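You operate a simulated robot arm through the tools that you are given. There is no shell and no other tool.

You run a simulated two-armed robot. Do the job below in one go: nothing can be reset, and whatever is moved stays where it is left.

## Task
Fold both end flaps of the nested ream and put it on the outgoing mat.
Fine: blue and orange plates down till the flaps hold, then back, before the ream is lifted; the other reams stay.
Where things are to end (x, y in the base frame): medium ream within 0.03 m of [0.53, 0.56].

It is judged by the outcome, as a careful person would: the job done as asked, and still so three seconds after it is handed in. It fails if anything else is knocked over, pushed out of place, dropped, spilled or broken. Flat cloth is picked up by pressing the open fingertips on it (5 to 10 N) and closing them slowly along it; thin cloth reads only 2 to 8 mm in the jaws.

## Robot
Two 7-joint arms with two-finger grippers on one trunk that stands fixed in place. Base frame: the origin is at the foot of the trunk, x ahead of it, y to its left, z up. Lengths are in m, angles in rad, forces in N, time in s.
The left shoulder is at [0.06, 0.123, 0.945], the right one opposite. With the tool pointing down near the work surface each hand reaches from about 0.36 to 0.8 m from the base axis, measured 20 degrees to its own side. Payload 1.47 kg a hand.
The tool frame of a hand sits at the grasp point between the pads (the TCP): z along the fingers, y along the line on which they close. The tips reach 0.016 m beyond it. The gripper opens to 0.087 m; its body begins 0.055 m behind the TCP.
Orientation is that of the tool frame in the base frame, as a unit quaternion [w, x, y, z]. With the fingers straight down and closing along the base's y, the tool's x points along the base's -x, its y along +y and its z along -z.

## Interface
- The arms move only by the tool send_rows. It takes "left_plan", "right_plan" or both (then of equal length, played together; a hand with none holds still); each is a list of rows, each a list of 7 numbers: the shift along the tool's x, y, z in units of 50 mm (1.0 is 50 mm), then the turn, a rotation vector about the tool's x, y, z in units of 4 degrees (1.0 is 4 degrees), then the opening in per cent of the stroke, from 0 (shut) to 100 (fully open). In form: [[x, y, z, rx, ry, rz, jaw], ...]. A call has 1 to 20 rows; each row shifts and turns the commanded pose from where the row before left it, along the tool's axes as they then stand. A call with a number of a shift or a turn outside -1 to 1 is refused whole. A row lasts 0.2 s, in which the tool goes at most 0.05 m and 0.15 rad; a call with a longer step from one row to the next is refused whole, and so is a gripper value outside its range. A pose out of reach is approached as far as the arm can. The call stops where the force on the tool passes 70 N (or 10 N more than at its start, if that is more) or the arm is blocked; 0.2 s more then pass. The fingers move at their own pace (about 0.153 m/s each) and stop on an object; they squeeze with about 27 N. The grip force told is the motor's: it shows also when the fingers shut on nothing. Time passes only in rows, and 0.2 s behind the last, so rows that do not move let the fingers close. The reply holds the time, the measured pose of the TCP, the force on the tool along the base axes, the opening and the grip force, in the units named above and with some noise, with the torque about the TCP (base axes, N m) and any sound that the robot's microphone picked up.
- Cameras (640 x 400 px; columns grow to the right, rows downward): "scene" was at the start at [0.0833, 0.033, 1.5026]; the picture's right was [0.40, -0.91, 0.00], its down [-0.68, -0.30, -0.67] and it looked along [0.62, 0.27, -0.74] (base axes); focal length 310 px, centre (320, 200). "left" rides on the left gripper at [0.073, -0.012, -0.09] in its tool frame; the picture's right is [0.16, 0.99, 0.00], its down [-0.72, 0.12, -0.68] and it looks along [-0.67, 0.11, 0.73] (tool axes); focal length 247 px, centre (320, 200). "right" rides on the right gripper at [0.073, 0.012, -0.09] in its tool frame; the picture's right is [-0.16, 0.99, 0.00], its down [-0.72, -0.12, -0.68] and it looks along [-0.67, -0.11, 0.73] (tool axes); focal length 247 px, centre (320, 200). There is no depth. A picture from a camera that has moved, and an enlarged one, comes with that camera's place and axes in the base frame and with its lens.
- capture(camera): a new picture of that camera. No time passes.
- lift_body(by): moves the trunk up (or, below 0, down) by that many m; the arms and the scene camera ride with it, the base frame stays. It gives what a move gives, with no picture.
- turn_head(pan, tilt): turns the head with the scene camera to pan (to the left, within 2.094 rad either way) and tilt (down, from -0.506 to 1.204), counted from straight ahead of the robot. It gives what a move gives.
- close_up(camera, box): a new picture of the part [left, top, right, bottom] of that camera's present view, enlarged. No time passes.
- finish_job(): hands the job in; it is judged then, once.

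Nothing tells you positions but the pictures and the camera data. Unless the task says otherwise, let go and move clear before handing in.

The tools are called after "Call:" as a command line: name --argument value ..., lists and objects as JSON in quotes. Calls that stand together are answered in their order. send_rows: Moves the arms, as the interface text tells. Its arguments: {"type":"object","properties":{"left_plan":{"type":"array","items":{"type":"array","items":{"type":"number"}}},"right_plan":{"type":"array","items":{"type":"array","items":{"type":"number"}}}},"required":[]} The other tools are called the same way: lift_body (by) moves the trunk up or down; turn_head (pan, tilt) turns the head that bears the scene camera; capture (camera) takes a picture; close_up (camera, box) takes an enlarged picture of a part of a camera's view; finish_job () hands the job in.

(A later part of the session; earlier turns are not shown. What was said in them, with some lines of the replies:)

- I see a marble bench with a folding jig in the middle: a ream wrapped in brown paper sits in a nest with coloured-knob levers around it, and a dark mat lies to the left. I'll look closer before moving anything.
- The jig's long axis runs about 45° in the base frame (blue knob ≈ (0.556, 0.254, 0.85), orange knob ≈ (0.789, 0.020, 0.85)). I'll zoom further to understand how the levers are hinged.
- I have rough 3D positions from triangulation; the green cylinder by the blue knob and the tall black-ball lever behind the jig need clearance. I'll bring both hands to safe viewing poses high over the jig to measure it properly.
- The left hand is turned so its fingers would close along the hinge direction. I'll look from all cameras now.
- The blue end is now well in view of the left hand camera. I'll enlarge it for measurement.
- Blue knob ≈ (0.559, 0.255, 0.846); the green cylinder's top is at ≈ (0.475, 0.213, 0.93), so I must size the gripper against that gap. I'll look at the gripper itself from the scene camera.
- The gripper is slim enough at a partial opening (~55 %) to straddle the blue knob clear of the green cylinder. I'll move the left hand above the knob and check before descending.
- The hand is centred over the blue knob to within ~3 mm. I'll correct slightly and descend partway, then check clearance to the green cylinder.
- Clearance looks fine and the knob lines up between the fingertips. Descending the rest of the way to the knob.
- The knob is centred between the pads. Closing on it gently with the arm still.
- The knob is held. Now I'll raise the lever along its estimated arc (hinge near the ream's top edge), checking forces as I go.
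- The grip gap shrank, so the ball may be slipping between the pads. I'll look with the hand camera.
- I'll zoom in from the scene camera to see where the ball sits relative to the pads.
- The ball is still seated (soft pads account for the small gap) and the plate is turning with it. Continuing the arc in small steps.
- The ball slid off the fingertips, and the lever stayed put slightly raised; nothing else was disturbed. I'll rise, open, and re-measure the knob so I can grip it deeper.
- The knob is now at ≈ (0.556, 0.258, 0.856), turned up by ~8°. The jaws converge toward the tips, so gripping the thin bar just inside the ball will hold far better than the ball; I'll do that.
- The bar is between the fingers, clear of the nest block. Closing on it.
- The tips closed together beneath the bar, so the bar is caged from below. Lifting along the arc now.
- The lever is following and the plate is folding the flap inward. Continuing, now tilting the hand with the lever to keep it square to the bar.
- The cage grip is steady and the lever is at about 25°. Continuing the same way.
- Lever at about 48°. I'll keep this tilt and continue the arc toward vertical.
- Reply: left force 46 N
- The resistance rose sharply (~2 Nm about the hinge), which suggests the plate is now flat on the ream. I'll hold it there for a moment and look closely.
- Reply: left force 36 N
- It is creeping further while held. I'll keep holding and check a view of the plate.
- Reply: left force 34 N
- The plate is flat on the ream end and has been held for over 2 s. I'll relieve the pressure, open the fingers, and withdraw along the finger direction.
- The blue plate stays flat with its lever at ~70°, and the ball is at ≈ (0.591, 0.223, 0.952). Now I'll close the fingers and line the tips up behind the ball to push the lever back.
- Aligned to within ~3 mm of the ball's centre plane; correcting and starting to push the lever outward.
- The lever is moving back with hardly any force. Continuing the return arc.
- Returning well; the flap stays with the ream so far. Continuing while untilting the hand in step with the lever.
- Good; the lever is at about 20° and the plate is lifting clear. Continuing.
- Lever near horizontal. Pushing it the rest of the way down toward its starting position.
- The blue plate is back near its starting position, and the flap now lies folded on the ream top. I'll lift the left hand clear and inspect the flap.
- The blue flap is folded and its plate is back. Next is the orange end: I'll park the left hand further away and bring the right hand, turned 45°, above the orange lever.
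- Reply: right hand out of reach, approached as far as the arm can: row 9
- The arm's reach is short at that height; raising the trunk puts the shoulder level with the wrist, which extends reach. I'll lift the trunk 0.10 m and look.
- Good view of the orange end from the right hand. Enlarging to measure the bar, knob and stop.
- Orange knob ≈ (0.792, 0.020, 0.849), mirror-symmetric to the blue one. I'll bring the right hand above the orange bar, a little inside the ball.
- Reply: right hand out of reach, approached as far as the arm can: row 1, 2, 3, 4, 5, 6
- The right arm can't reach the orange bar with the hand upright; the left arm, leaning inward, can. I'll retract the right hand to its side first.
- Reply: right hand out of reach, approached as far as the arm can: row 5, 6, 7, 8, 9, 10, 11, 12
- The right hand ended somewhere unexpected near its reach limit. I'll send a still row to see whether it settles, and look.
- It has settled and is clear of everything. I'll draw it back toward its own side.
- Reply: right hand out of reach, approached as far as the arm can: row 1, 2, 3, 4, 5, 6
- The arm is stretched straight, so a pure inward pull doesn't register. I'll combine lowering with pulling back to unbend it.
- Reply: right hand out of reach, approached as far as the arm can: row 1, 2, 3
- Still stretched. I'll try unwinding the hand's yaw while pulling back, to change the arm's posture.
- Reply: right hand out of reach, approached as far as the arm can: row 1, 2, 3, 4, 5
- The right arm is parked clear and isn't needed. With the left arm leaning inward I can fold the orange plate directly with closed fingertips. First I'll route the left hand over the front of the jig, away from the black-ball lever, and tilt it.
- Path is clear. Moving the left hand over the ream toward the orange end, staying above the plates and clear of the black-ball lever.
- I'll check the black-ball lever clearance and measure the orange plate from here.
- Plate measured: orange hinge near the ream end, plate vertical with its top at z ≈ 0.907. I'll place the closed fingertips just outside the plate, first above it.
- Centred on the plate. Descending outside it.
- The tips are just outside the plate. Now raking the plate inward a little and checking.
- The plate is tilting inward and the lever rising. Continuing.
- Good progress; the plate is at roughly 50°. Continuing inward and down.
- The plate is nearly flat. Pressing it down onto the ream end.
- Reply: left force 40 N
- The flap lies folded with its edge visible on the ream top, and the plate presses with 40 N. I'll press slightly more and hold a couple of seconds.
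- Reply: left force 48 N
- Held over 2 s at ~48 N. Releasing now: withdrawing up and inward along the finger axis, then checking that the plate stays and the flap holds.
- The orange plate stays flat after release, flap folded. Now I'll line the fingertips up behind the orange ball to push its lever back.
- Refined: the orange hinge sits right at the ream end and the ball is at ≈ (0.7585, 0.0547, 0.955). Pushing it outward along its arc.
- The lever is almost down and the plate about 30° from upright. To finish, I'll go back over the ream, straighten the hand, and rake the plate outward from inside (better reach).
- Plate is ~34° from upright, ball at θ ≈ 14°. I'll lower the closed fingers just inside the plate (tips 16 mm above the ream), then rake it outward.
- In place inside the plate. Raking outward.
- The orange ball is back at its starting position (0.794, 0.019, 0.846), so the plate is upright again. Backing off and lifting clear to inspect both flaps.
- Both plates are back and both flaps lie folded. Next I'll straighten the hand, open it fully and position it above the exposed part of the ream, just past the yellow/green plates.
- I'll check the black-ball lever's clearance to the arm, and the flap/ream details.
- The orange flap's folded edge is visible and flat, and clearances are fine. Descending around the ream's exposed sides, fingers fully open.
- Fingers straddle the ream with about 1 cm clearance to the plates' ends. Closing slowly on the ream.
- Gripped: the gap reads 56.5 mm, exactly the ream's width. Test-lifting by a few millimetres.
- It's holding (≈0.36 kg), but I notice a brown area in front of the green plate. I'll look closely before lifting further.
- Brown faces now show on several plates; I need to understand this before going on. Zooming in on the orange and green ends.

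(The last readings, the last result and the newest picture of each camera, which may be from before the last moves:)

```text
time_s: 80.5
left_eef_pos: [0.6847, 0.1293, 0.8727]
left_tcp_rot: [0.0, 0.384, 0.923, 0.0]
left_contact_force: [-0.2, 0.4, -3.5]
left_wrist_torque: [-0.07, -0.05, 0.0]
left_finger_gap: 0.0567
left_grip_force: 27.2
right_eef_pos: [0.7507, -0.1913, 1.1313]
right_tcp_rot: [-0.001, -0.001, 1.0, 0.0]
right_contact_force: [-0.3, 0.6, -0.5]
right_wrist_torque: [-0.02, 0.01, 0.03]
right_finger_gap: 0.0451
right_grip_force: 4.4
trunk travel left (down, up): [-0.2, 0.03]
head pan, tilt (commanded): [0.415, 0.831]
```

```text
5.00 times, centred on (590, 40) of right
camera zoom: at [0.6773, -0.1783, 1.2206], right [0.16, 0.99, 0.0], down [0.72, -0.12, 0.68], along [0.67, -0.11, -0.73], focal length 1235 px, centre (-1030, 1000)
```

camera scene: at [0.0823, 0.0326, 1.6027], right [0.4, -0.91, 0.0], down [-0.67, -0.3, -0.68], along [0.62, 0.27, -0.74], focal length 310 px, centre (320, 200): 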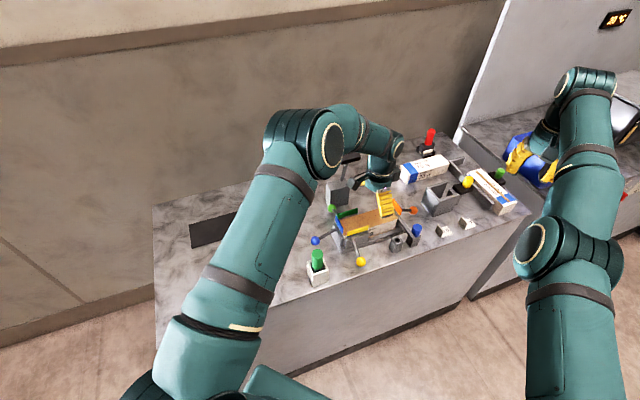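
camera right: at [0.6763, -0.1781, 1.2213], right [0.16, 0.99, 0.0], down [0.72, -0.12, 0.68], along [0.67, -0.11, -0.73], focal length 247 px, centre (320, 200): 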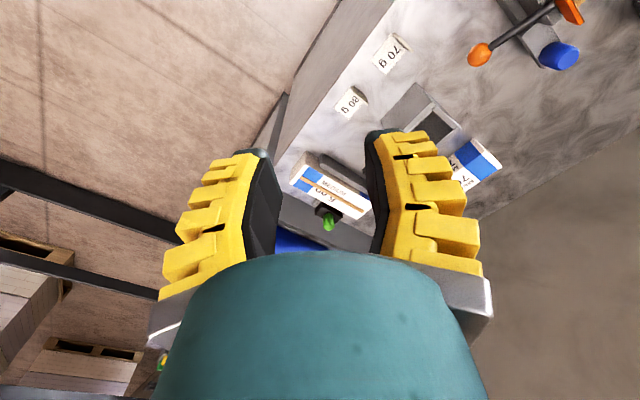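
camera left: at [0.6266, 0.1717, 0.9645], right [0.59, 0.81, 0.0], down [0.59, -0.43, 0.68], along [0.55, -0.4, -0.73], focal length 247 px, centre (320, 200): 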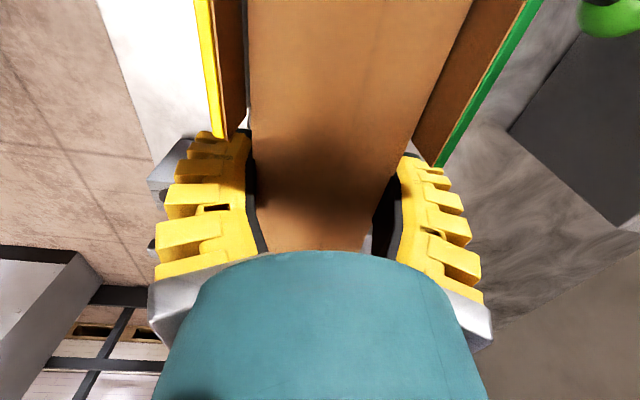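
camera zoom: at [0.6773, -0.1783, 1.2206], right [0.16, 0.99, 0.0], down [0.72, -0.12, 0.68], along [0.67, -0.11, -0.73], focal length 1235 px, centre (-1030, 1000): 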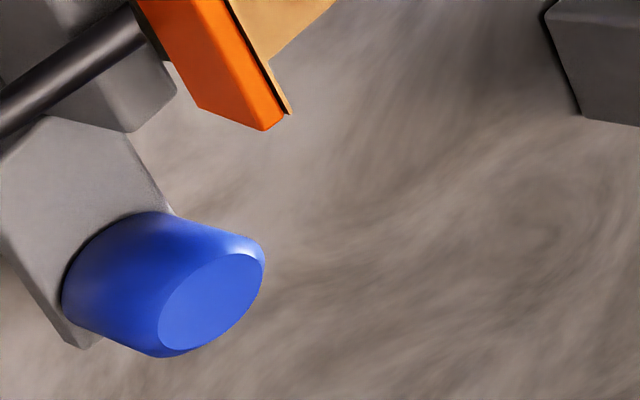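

The ream still shows its own folded flap (double paper edge at its corner), while the brown sheets look flush with the plates rather than raised with the ream. I'll lift another 2 cm and see whether the sheets stay with the plates.

Call:
send_rows --left_plan '[[0, 0, -0.2, 0, 0, 0, 0], [0, 0, -0.2, 0, 0, 0, 0], [0, 0, 0, 0, 0, 0, 0]]'

Call:
close_up --camera "scene" --box '[330, 160, 426, 240]'

Call:
close_up --camera "scene" --box '[385, 180, 433, 220]'

Call:
close_up --camera "scene" --box '[335, 195, 383, 235]'

Call:
capture --camera "left"

```text
time_s: 81.3
left_eef_pos: [0.6846, 0.1289, 0.8939]
left_tcp_rot: [0.002, 0.384, 0.923, 0.0]
left_contact_force: [1.6, -1.4, -4.5]
left_wrist_torque: [-0.03, -0.06, -0.02]
left_finger_gap: 0.0567
left_grip_force: 27.3
right_eef_pos: [0.7508, -0.1915, 1.1314]
right_tcp_rot: [-0.001, 0.0, 1.0, -0.001]
right_contact_force: [-0.4, 0.6, 0.0]
right_wrist_torque: [-0.02, -0.03, 0.01]
right_finger_gap: 0.045
right_grip_force: 4.3
trunk travel left (down, up): [-0.2, 0.03]
head pan, tilt (commanded): [0.415, 0.831]
```

```text
5.00 times, centred on (378, 200) of scene
camera zoom: at [0.0839, 0.033, 1.6025], right [0.4, -0.91, 0.0], down [-0.68, -0.3, -0.67], along [0.62, 0.27, -0.74], focal length 1549 px, centre (30, 200)
```

zoom: 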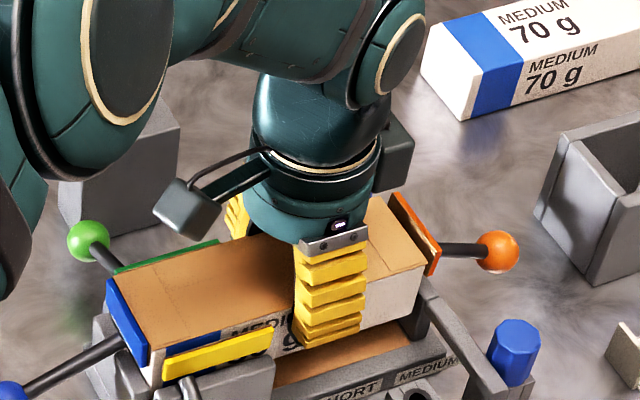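

```text
10.00 times, centred on (409, 200) of scene
camera zoom: at [0.0839, 0.033, 1.6025], right [0.4, -0.91, 0.0], down [-0.68, -0.3, -0.67], along [0.62, 0.27, -0.74], focal length 3098 px, centre (-570, 200)
```

zoom: 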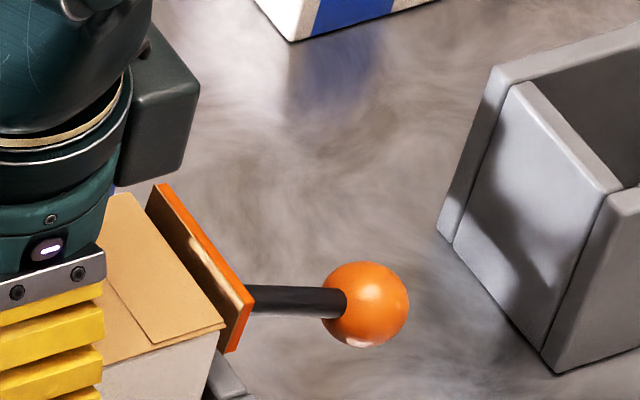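

```text
10.00 times, centred on (359, 215) of scene
camera zoom: at [0.0839, 0.033, 1.6025], right [0.4, -0.91, 0.0], down [-0.68, -0.3, -0.67], along [0.62, 0.27, -0.74], focal length 3098 px, centre (-70, 50)
```

zoom: 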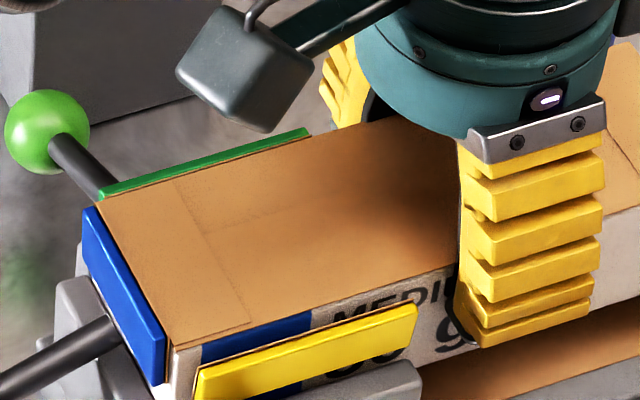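

```text
taken
camera left: at [0.6263, 0.1722, 0.9841], right [0.59, 0.81, 0.0], down [0.59, -0.43, 0.68], along [0.55, -0.4, -0.73], focal length 247 px, centre (320, 200)
```

left: 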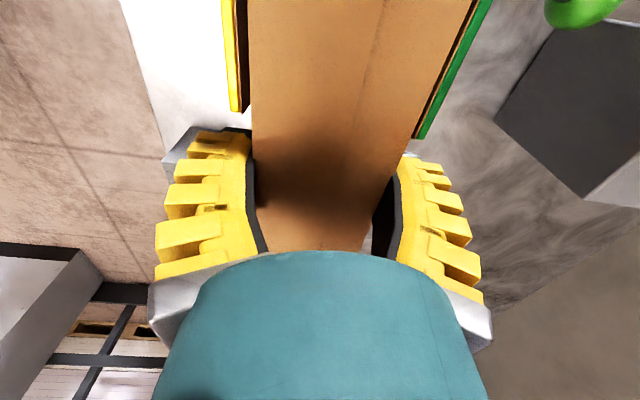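

Confirmed: both flaps stay folded on the ream (both fold lines show on its top), and the sheets on the plates are the nest's next wrapper. Continuing the lift straight up past the plates.

Call:
send_rows --left_plan '[[0, 0, -0.3, 0, 0, 0, 0], [0, 0, -0.35, 0, 0, 0, 0], [0, 0, -0.35, 0, 0, 0, 0], [0, 0, -0.35, 0, 0, 0, 0], [0, 0, -0.1, 0, 0, 0, 0]]'

Call:
close_up --camera "scene" --box '[310, 110, 438, 240]'

Call:
capture --camera "left"

```text
time_s: 82.5
left_eef_pos: [0.6836, 0.1282, 0.9662]
left_tcp_rot: [0.0, 0.383, 0.924, 0.0]
left_contact_force: [-0.4, 0.0, -3.7]
left_wrist_torque: [-0.06, -0.07, 0.01]
left_finger_gap: 0.0566
left_grip_force: 26.8
right_eef_pos: [0.7498, -0.19, 1.1313]
right_tcp_rot: [-0.001, -0.001, 1.0, 0.0]
right_contact_force: [-0.1, -0.2, 0.0]
right_wrist_torque: [-0.02, -0.04, 0.01]
right_finger_gap: 0.0452
right_grip_force: 4.4
trunk travel left (down, up): [-0.2, 0.03]
head pan, tilt (commanded): [0.415, 0.831]
```

```text
3.08 times, centred on (374, 175) of scene
camera zoom: at [0.0837, 0.0331, 1.6025], right [0.4, -0.91, 0.0], down [-0.68, -0.3, -0.67], along [0.62, 0.27, -0.74], focal length 953 px, centre (154, 277)
```

zoom: 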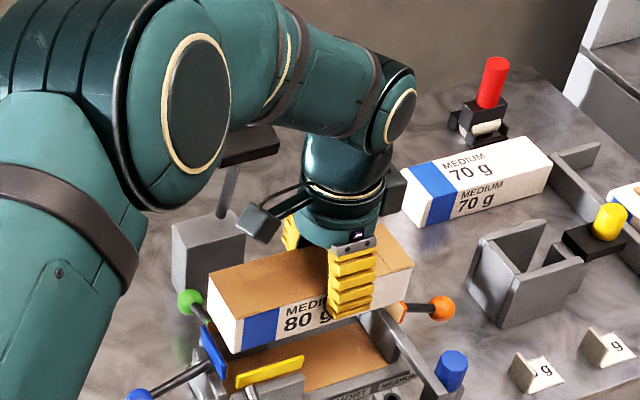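

```text
taken
camera left: at [0.6262, 0.1712, 1.0557], right [0.59, 0.81, 0.0], down [0.59, -0.43, 0.68], along [0.55, -0.4, -0.73], focal length 247 px, centre (320, 200)
```

left: 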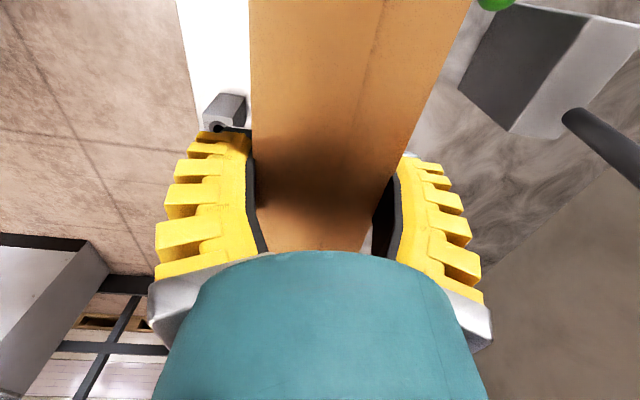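

The ream is level and clear above the plates. Moving it away from the black-ball lever first, then over toward the mat.

Call:
send_rows --left_plan '[[0.302, -0.148, -0.17, 0, 0, 0, 0], [0.302, -0.148, -0.17, 0, 0, 0, 0], [0.302, -0.148, -0.17, 0, 0, 0, 0], [0.302, -0.148, -0.17, 0, 0, 0, 0], [0.509, 0.113, 0, 0, 0, 0, 0], [0.509, 0.113, 0, 0, 0, 0, 0], [0.509, 0.113, 0, 0, 0, 0, 0], [0.509, 0.113, 0, 0, 0, 0, 0], [0.509, 0.113, 0, 0, 0, 0, 0]]'

Call:
capture --camera "scene"

```text
time_s: 84.5
left_eef_pos: [0.5512, 0.2604, 1.0007]
left_tcp_rot: [0.001, 0.383, 0.924, -0.001]
left_contact_force: [0.2, 0.5, -4.7]
left_wrist_torque: [-0.05, -0.07, 0.02]
left_finger_gap: 0.0567
left_grip_force: 27.0
right_eef_pos: [0.7507, -0.1891, 1.1317]
right_tcp_rot: [-0.001, 0.0, 1.0, 0.0]
right_contact_force: [0.3, 0.8, 0.1]
right_wrist_torque: [-0.02, -0.03, -0.05]
right_finger_gap: 0.0451
right_grip_force: 4.1
trunk travel left (down, up): [-0.2, 0.03]
head pan, tilt (commanded): [0.415, 0.831]
```

```text
taken
camera scene: at [0.0832, 0.0338, 1.6025], right [0.4, -0.91, 0.0], down [-0.68, -0.3, -0.67], along [0.62, 0.27, -0.74], focal length 310 px, centre (320, 200)
```

scene: 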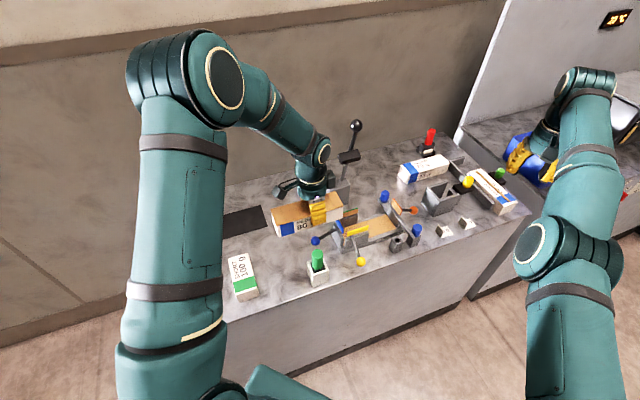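

The ream is steady and everything else is in place. Continuing to above the mat.

Call:
send_rows --left_plan '[[0.414, 0.353, 0, 0, 0, 0, 0], [0.414, 0.353, 0, 0, 0, 0, 0], [0.414, 0.353, 0, 0, 0, 0, 0], [0.414, 0.353, 0, 0, 0, 0, 0], [0.414, 0.353, 0, 0, 0, 0, 0], [0.414, 0.353, 0, 0, 0, 0, 0], [0.414, 0.353, 0, 0, 0, 0, 0], [0.35, 0.371, 0, 0, 0, 0, 0], [0.35, 0.371, 0, 0, 0, 0, 0], [0.35, 0.371, 0, 0, 0, 0, 0], [0.35, 0.371, 0, 0, 0, 0, 0], [0, 0, 0, 0, 0, 0, 0]]'

Call:
capture --camera "scene"

Call:
capture --camera "left"

```text
time_s: 87.1
left_eef_pos: [0.5406, 0.5513, 1.001]
left_tcp_rot: [0.0, 0.383, 0.924, 0.0]
left_contact_force: [-0.1, 0.2, -4.1]
left_wrist_torque: [-0.05, -0.03, -0.02]
left_finger_gap: 0.0566
left_grip_force: 27.5
right_eef_pos: [0.7501, -0.1911, 1.1311]
right_tcp_rot: [0.0, 0.0, 1.0, 0.0]
right_contact_force: [0.0, 0.0, 0.0]
right_wrist_torque: [0.01, 0.0, 0.0]
right_finger_gap: 0.0447
right_grip_force: 3.9
trunk travel left (down, up): [-0.2, 0.03]
head pan, tilt (commanded): [0.415, 0.831]
```

```text
taken
camera scene: at [0.0834, 0.0328, 1.6026], right [0.4, -0.91, 0.0], down [-0.68, -0.3, -0.67], along [0.62, 0.27, -0.74], focal length 310 px, centre (320, 200)
```

scene: 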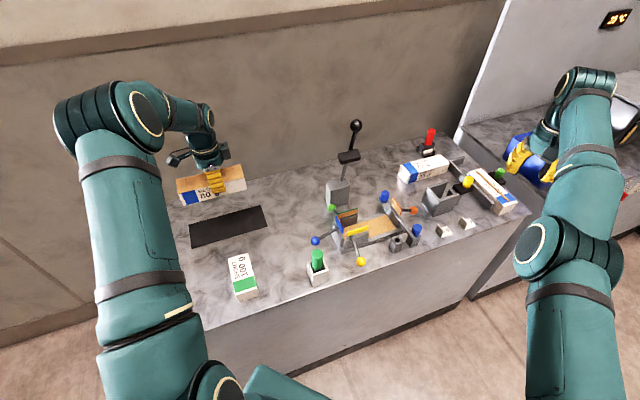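

```text
taken
camera left: at [0.4817, 0.596, 1.0914], right [0.59, 0.81, 0.0], down [0.59, -0.43, 0.68], along [0.55, -0.4, -0.73], focal length 247 px, centre (320, 200)
```

left: 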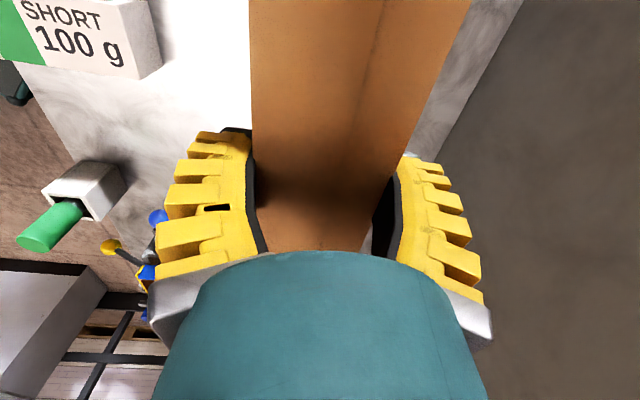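

Ream centre is over ≈ (0.533, 0.559), right at the target. Lowering toward the mat.

Call:
send_rows --left_plan '[[0, 0, 0.45, 0, 0, 0, 0], [0, 0, 0.5, 0, 0, 0, 0], [0, 0, 0.5, 0, 0, 0, 0], [0, 0, 0.5, 0, 0, 0, 0], [0, 0, 0.45, 0, 0, 0, 0], [0, 0, 0, 0, 0, 0, 0]]'

Call:
close_up --camera "scene" --box '[150, 120, 290, 260]'

```text
time_s: 88.5
left_eef_pos: [0.539, 0.5538, 0.8816]
left_tcp_rot: [0.001, 0.384, 0.923, 0.0]
left_contact_force: [-0.5, 0.0, -3.2]
left_wrist_torque: [-0.06, -0.09, -0.01]
left_finger_gap: 0.0566
left_grip_force: 26.9
right_eef_pos: [0.7501, -0.1893, 1.1318]
right_tcp_rot: [-0.001, 0.0, 1.0, -0.001]
right_contact_force: [-0.4, 0.5, -1.1]
right_wrist_torque: [0.01, 0.02, -0.01]
right_finger_gap: 0.0451
right_grip_force: 3.8
trunk travel left (down, up): [-0.2, 0.03]
head pan, tilt (commanded): [0.415, 0.831]
```

```text
2.86 times, centred on (220, 190) of scene
camera zoom: at [0.0832, 0.0331, 1.6026], right [0.4, -0.91, 0.0], down [-0.68, -0.3, -0.67], along [0.62, 0.27, -0.74], focal length 885 px, centre (606, 229)
```

zoom: 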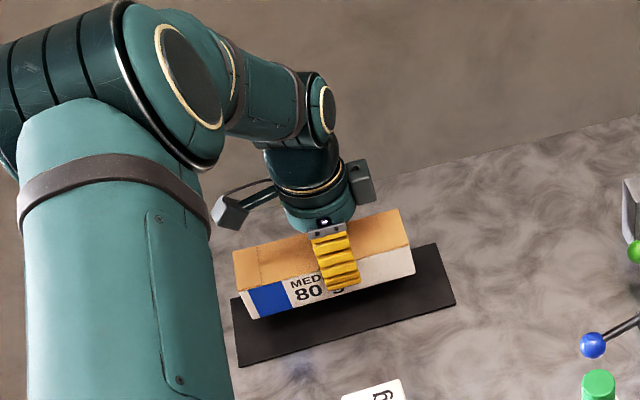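

Call:
send_rows --left_plan '[[0, 0, 0.2, 0, 0, 0, 0], [0, 0, 0.2, 0, 0, 0, 0], [0, 0, 0.1, 0, 0, 0, 0], [0, 0, 0, 0, 0, 0, 0]]'

Call:
close_up --camera "scene" --box '[190, 170, 270, 250]'

```text
time_s: 89.5
left_eef_pos: [0.5389, 0.5523, 0.8548]
left_tcp_rot: [0.0, 0.384, 0.923, 0.0]
left_contact_force: [0.8, 1.0, -4.9]
left_wrist_torque: [-0.04, -0.03, 0.0]
left_finger_gap: 0.0566
left_grip_force: 27.6
right_eef_pos: [0.7488, -0.1907, 1.1305]
right_tcp_rot: [0.0, 0.0, 1.0, 0.0]
right_contact_force: [-0.1, -0.4, -0.6]
right_wrist_torque: [0.02, 0.0, 0.02]
right_finger_gap: 0.0451
right_grip_force: 4.4
trunk travel left (down, up): [-0.2, 0.03]
head pan, tilt (commanded): [0.415, 0.831]
```

```text
5.00 times, centred on (230, 210) of scene
camera zoom: at [0.0836, 0.0333, 1.6025], right [0.4, -0.91, 0.0], down [-0.68, -0.3, -0.67], along [0.62, 0.27, -0.74], focal length 1549 px, centre (770, 150)
```

zoom: 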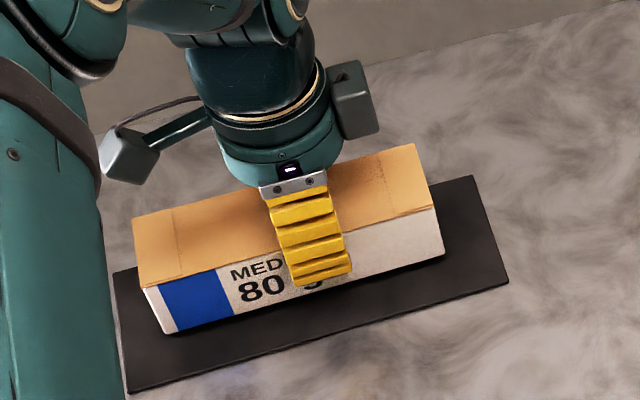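

Nearly down, flaps still flat at both ends. Lowering in small steps until the mat takes the weight.

Call:
send_rows --left_plan '[[0, 0, 0.04, 0, 0, 0, 0], [0, 0, 0.04, 0, 0, 0, 0], [0, 0, 0, 0, 0, 0, 0]]'

```text
time_s: 90.3
left_eef_pos: [0.5405, 0.554, 0.851]
left_tcp_rot: [0.001, 0.384, 0.924, 0.0]
left_contact_force: [-0.1, -0.1, -3.4]
left_wrist_torque: [-0.04, -0.05, 0.02]
left_finger_gap: 0.0566
left_grip_force: 27.7
right_eef_pos: [0.7501, -0.1903, 1.1309]
right_tcp_rot: [-0.001, 0.0, 1.0, 0.001]
right_contact_force: [-0.1, 0.6, -0.8]
right_wrist_torque: [-0.01, 0.03, -0.03]
right_finger_gap: 0.045
right_grip_force: 4.6
trunk travel left (down, up): [-0.2, 0.03]
head pan, tilt (commanded): [0.415, 0.831]
```

Call:
send_rows --left_plan '[[0, 0, 0.04, 0, 0, 0, 0], [0, 0, 0.04, 0, 0, 0, 0], [0, 0, 0, 0, 0, 0, 0]]'

Call:
close_up --camera "scene" --box '[190, 180, 270, 250]'

```text
time_s: 91.1
left_eef_pos: [0.5395, 0.553, 0.8475]
left_tcp_rot: [0.0, 0.383, 0.924, 0.0]
left_contact_force: [0.0, -0.5, -3.1]
left_wrist_torque: [-0.04, -0.08, -0.02]
left_finger_gap: 0.0569
left_grip_force: 27.3
right_eef_pos: [0.7504, -0.189, 1.1311]
right_tcp_rot: [-0.002, 0.0, 1.0, 0.0]
right_contact_force: [-0.1, -0.4, -0.4]
right_wrist_torque: [-0.01, 0.0, 0.01]
right_finger_gap: 0.0449
right_grip_force: 3.7
trunk travel left (down, up): [-0.2, 0.03]
head pan, tilt (commanded): [0.415, 0.831]
```

```text
5.71 times, centred on (230, 215) of scene
camera zoom: at [0.0836, 0.0333, 1.6025], right [0.4, -0.91, 0.0], down [-0.68, -0.3, -0.67], along [0.62, 0.27, -0.74], focal length 1770 px, centre (834, 114)
```

zoom: 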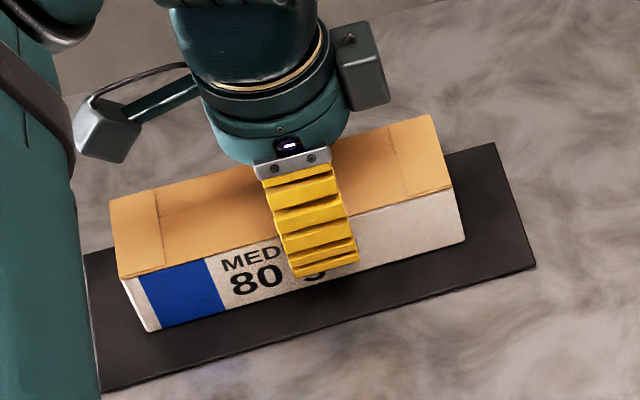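

Call:
send_rows --left_plan '[[0, 0, 0.04, 0, 0, 0, 0], [0, 0, 0.04, 0, 0, 0, 0], [0, 0, 0.04, 0, 0, 0, 0]]'

```text
time_s: 91.9
left_eef_pos: [0.5406, 0.5524, 0.844]
left_tcp_rot: [0.001, 0.384, 0.924, 0.001]
left_contact_force: [-2.3, -2.4, 13.5]
left_wrist_torque: [0.02, 0.09, 0.11]
left_finger_gap: 0.0579
left_grip_force: 26.9
right_eef_pos: [0.7498, -0.1911, 1.1322]
right_tcp_rot: [0.0, 0.0, 1.0, 0.002]
right_contact_force: [-0.1, -0.7, -0.2]
right_wrist_torque: [0.0, -0.02, -0.03]
right_finger_gap: 0.0448
right_grip_force: 4.1
trunk travel left (down, up): [-0.2, 0.03]
head pan, tilt (commanded): [0.415, 0.831]
```

Contact: the mat now carries the ream (force went from −3 to +13 N). I'll relieve the pressure slightly and open slowly.

Call:
send_rows --left_plan '[[0, 0, -0.03, 0, 0, 0, 0], [0, 0, 0, 0, 0, 0, 30], [0, 0, 0, 0, 0, 0, 50], [0, 0, 0, 0, 0, 0, 62], [0, 0, 0, 0, 0, 0, 70], [0, 0, 0, 0, 0, 0, 80], [0, 0, 0, 0, 0, 0, 90], [0, 0, 0, 0, 0, 0, 100], [0, 0, 0, 0, 0, 0, 100]]'

Call:
close_up --camera "scene" --box '[190, 180, 270, 250]'

Call:
capture --camera "left"

```text
time_s: 93.9
left_eef_pos: [0.5412, 0.5517, 0.843]
left_tcp_rot: [0.0, 0.384, 0.923, 0.001]
left_contact_force: [0.1, -0.7, 1.4]
left_wrist_torque: [0.05, -0.03, 0.02]
left_finger_gap: 0.0869
left_grip_force: 0.2
right_eef_pos: [0.7504, -0.1894, 1.132]
right_tcp_rot: [0.0, 0.0, 1.0, 0.0]
right_contact_force: [-0.7, -0.4, 0.1]
right_wrist_torque: [0.0, -0.03, 0.03]
right_finger_gap: 0.045
right_grip_force: 4.0
trunk travel left (down, up): [-0.2, 0.03]
head pan, tilt (commanded): [0.415, 0.831]
```

```text
5.71 times, centred on (230, 215) of scene
camera zoom: at [0.0833, 0.033, 1.6026], right [0.4, -0.91, 0.0], down [-0.68, -0.3, -0.67], along [0.62, 0.27, -0.74], focal length 1770 px, centre (834, 114)
```

zoom: 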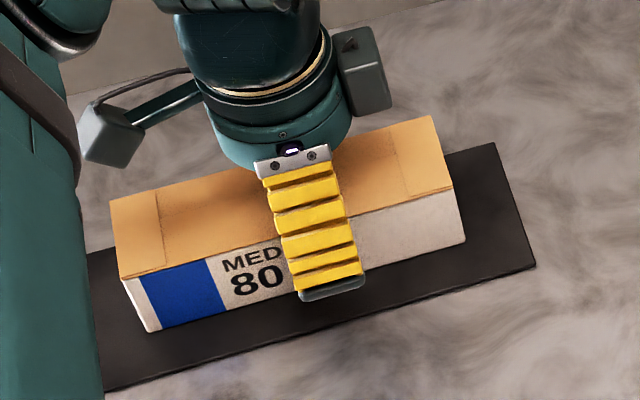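

```text
taken
camera left: at [0.482, 0.5956, 0.9335], right [0.59, 0.81, 0.0], down [0.59, -0.43, 0.68], along [0.55, -0.4, -0.73], focal length 247 px, centre (320, 200)
```

left: 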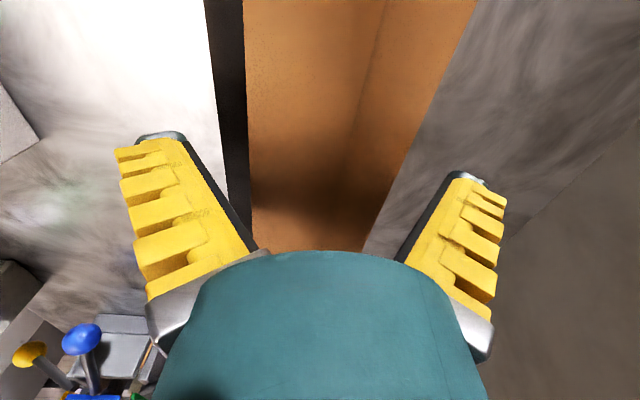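

Released with the ream sitting on the mat; its centre measures ≈ (0.533, 0.56–0.567), well within tolerance. Raising the hand straight up and clear.

Call:
send_rows --left_plan '[[0, 0, -0.2, 0, 0, 0, 100], [0, 0, -0.4, 0, 0, 0, 100], [0, 0, -0.6, 0, 0, 0, 100], [0, 0, -0.8, 0, 0, 0, 100], [0, 0, -0.8, 0, 0, 0, 100], [0, 0, -0.8, 0, 0, 0, 100], [0, 0, -0.4, 0, 0, 0, 100], [0, 0, 0, 0, 0, 0, 100]]'

Call:
capture --camera "scene"

Call:
capture --camera "left"

Call:
close_up --camera "scene" --box '[160, 170, 290, 260]'

Call:
close_up --camera "scene" --box '[300, 170, 440, 280]'

```text
time_s: 95.7
left_eef_pos: [0.5394, 0.5521, 1.045]
left_tcp_rot: [0.001, 0.384, 0.923, 0.001]
left_contact_force: [0.2, 0.0, -0.1]
left_wrist_torque: [0.01, -0.01, 0.0]
left_finger_gap: 0.0871
left_grip_force: 0.1
right_eef_pos: [0.7488, -0.1901, 1.1321]
right_tcp_rot: [-0.001, 0.0, 1.0, 0.0]
right_contact_force: [-0.4, -0.5, 0.1]
right_wrist_torque: [0.02, 0.03, -0.02]
right_finger_gap: 0.045
right_grip_force: 3.6
trunk travel left (down, up): [-0.2, 0.03]
head pan, tilt (commanded): [0.415, 0.831]
```

```text
taken
camera scene: at [0.0834, 0.033, 1.6025], right [0.4, -0.91, 0.0], down [-0.68, -0.3, -0.67], along [0.62, 0.27, -0.74], focal length 310 px, centre (320, 200)
```

scene: 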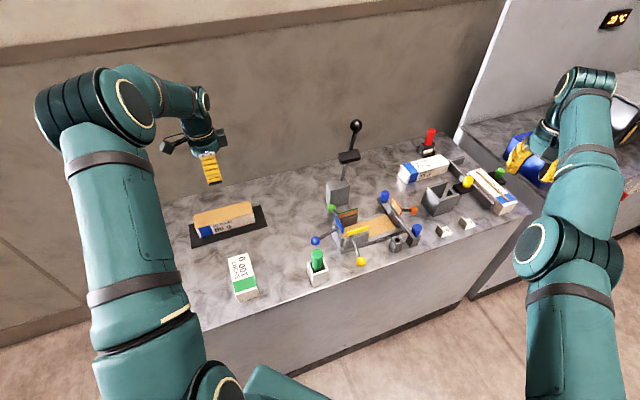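

```text
taken
camera left: at [0.4808, 0.5949, 1.1344], right [0.59, 0.81, 0.0], down [0.59, -0.43, 0.68], along [0.55, -0.4, -0.73], focal length 247 px, centre (320, 200)
```

left: 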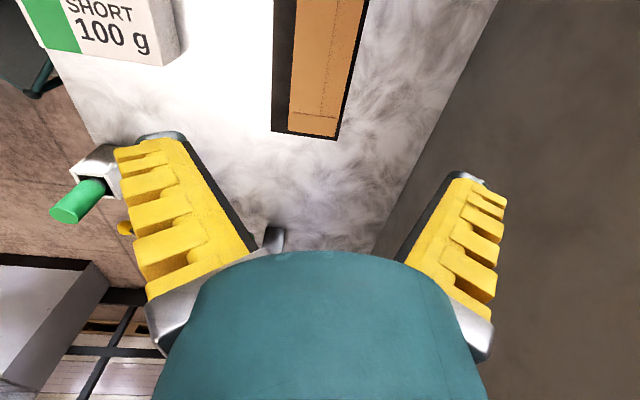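

```text
4.44 times, centred on (225, 215) of scene
camera zoom: at [0.0834, 0.033, 1.6025], right [0.4, -0.91, 0.0], down [-0.68, -0.3, -0.67], along [0.62, 0.27, -0.74], focal length 1377 px, centre (742, 133)
```

zoom: 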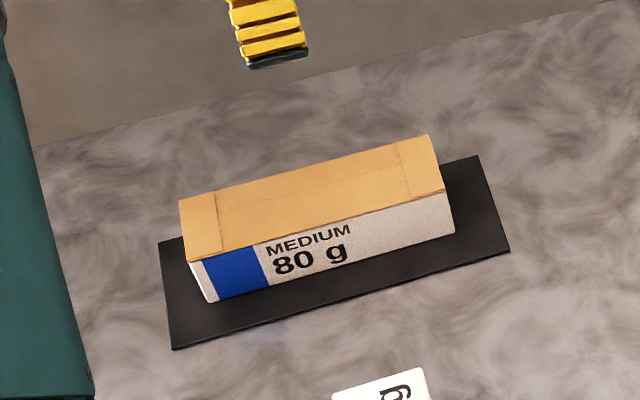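

```text
3.64 times, centred on (370, 225) of scene
camera zoom: at [0.0834, 0.033, 1.6025], right [0.4, -0.91, 0.0], down [-0.68, -0.3, -0.67], along [0.62, 0.27, -0.74], focal length 1127 px, centre (138, 109)
```

zoom: 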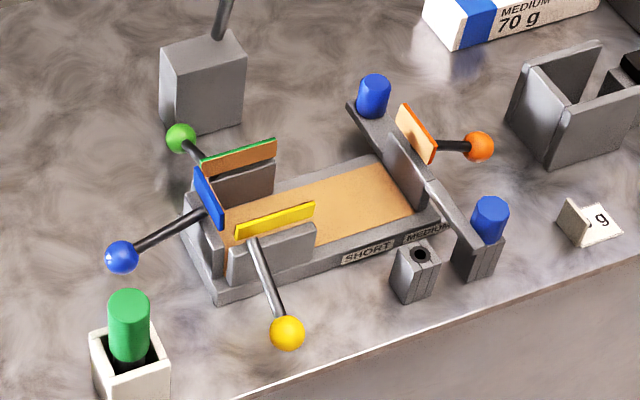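

The medium ream lies flat on the mat, centred at about (0.533, 0.56), with both end flaps folded. The blue and orange levers are back at their starting positions, the other reams and fixtures haven't moved, and both hands are empty and clear. Handing in.

Call:
finish_job

```text
The job is handed in.
```

The medium ream is on the outgoing mat with both end flaps folded, and I have handed the job in. I measure its centre at about (0.533, 0.56–0.57), inside the 0.03 m tolerance of (0.53, 0.56).

- **Flaps:** I held the blue and orange plates flat on the ream for over 2 s each, then returned them to about where they started before lifting. Both flaps stayed folded through the lift, the carry and the release.
- **Other items:** The other reams, the yellow and green plates and the fixtures look as they did at the start in the last pictures.
- **Nest:** Once the ream lifted, a brown sheet showed on the nest floor and on the inner faces of the plates. It stayed with the nest, and I took it to be the next wrapper.
- **Right arm:** It got stuck stretched out when it could not reach the orange lever, so the left arm did all the work. It is still raised over the right side of the bench at about (0.75, -0.19, 1.13), touching nothing.
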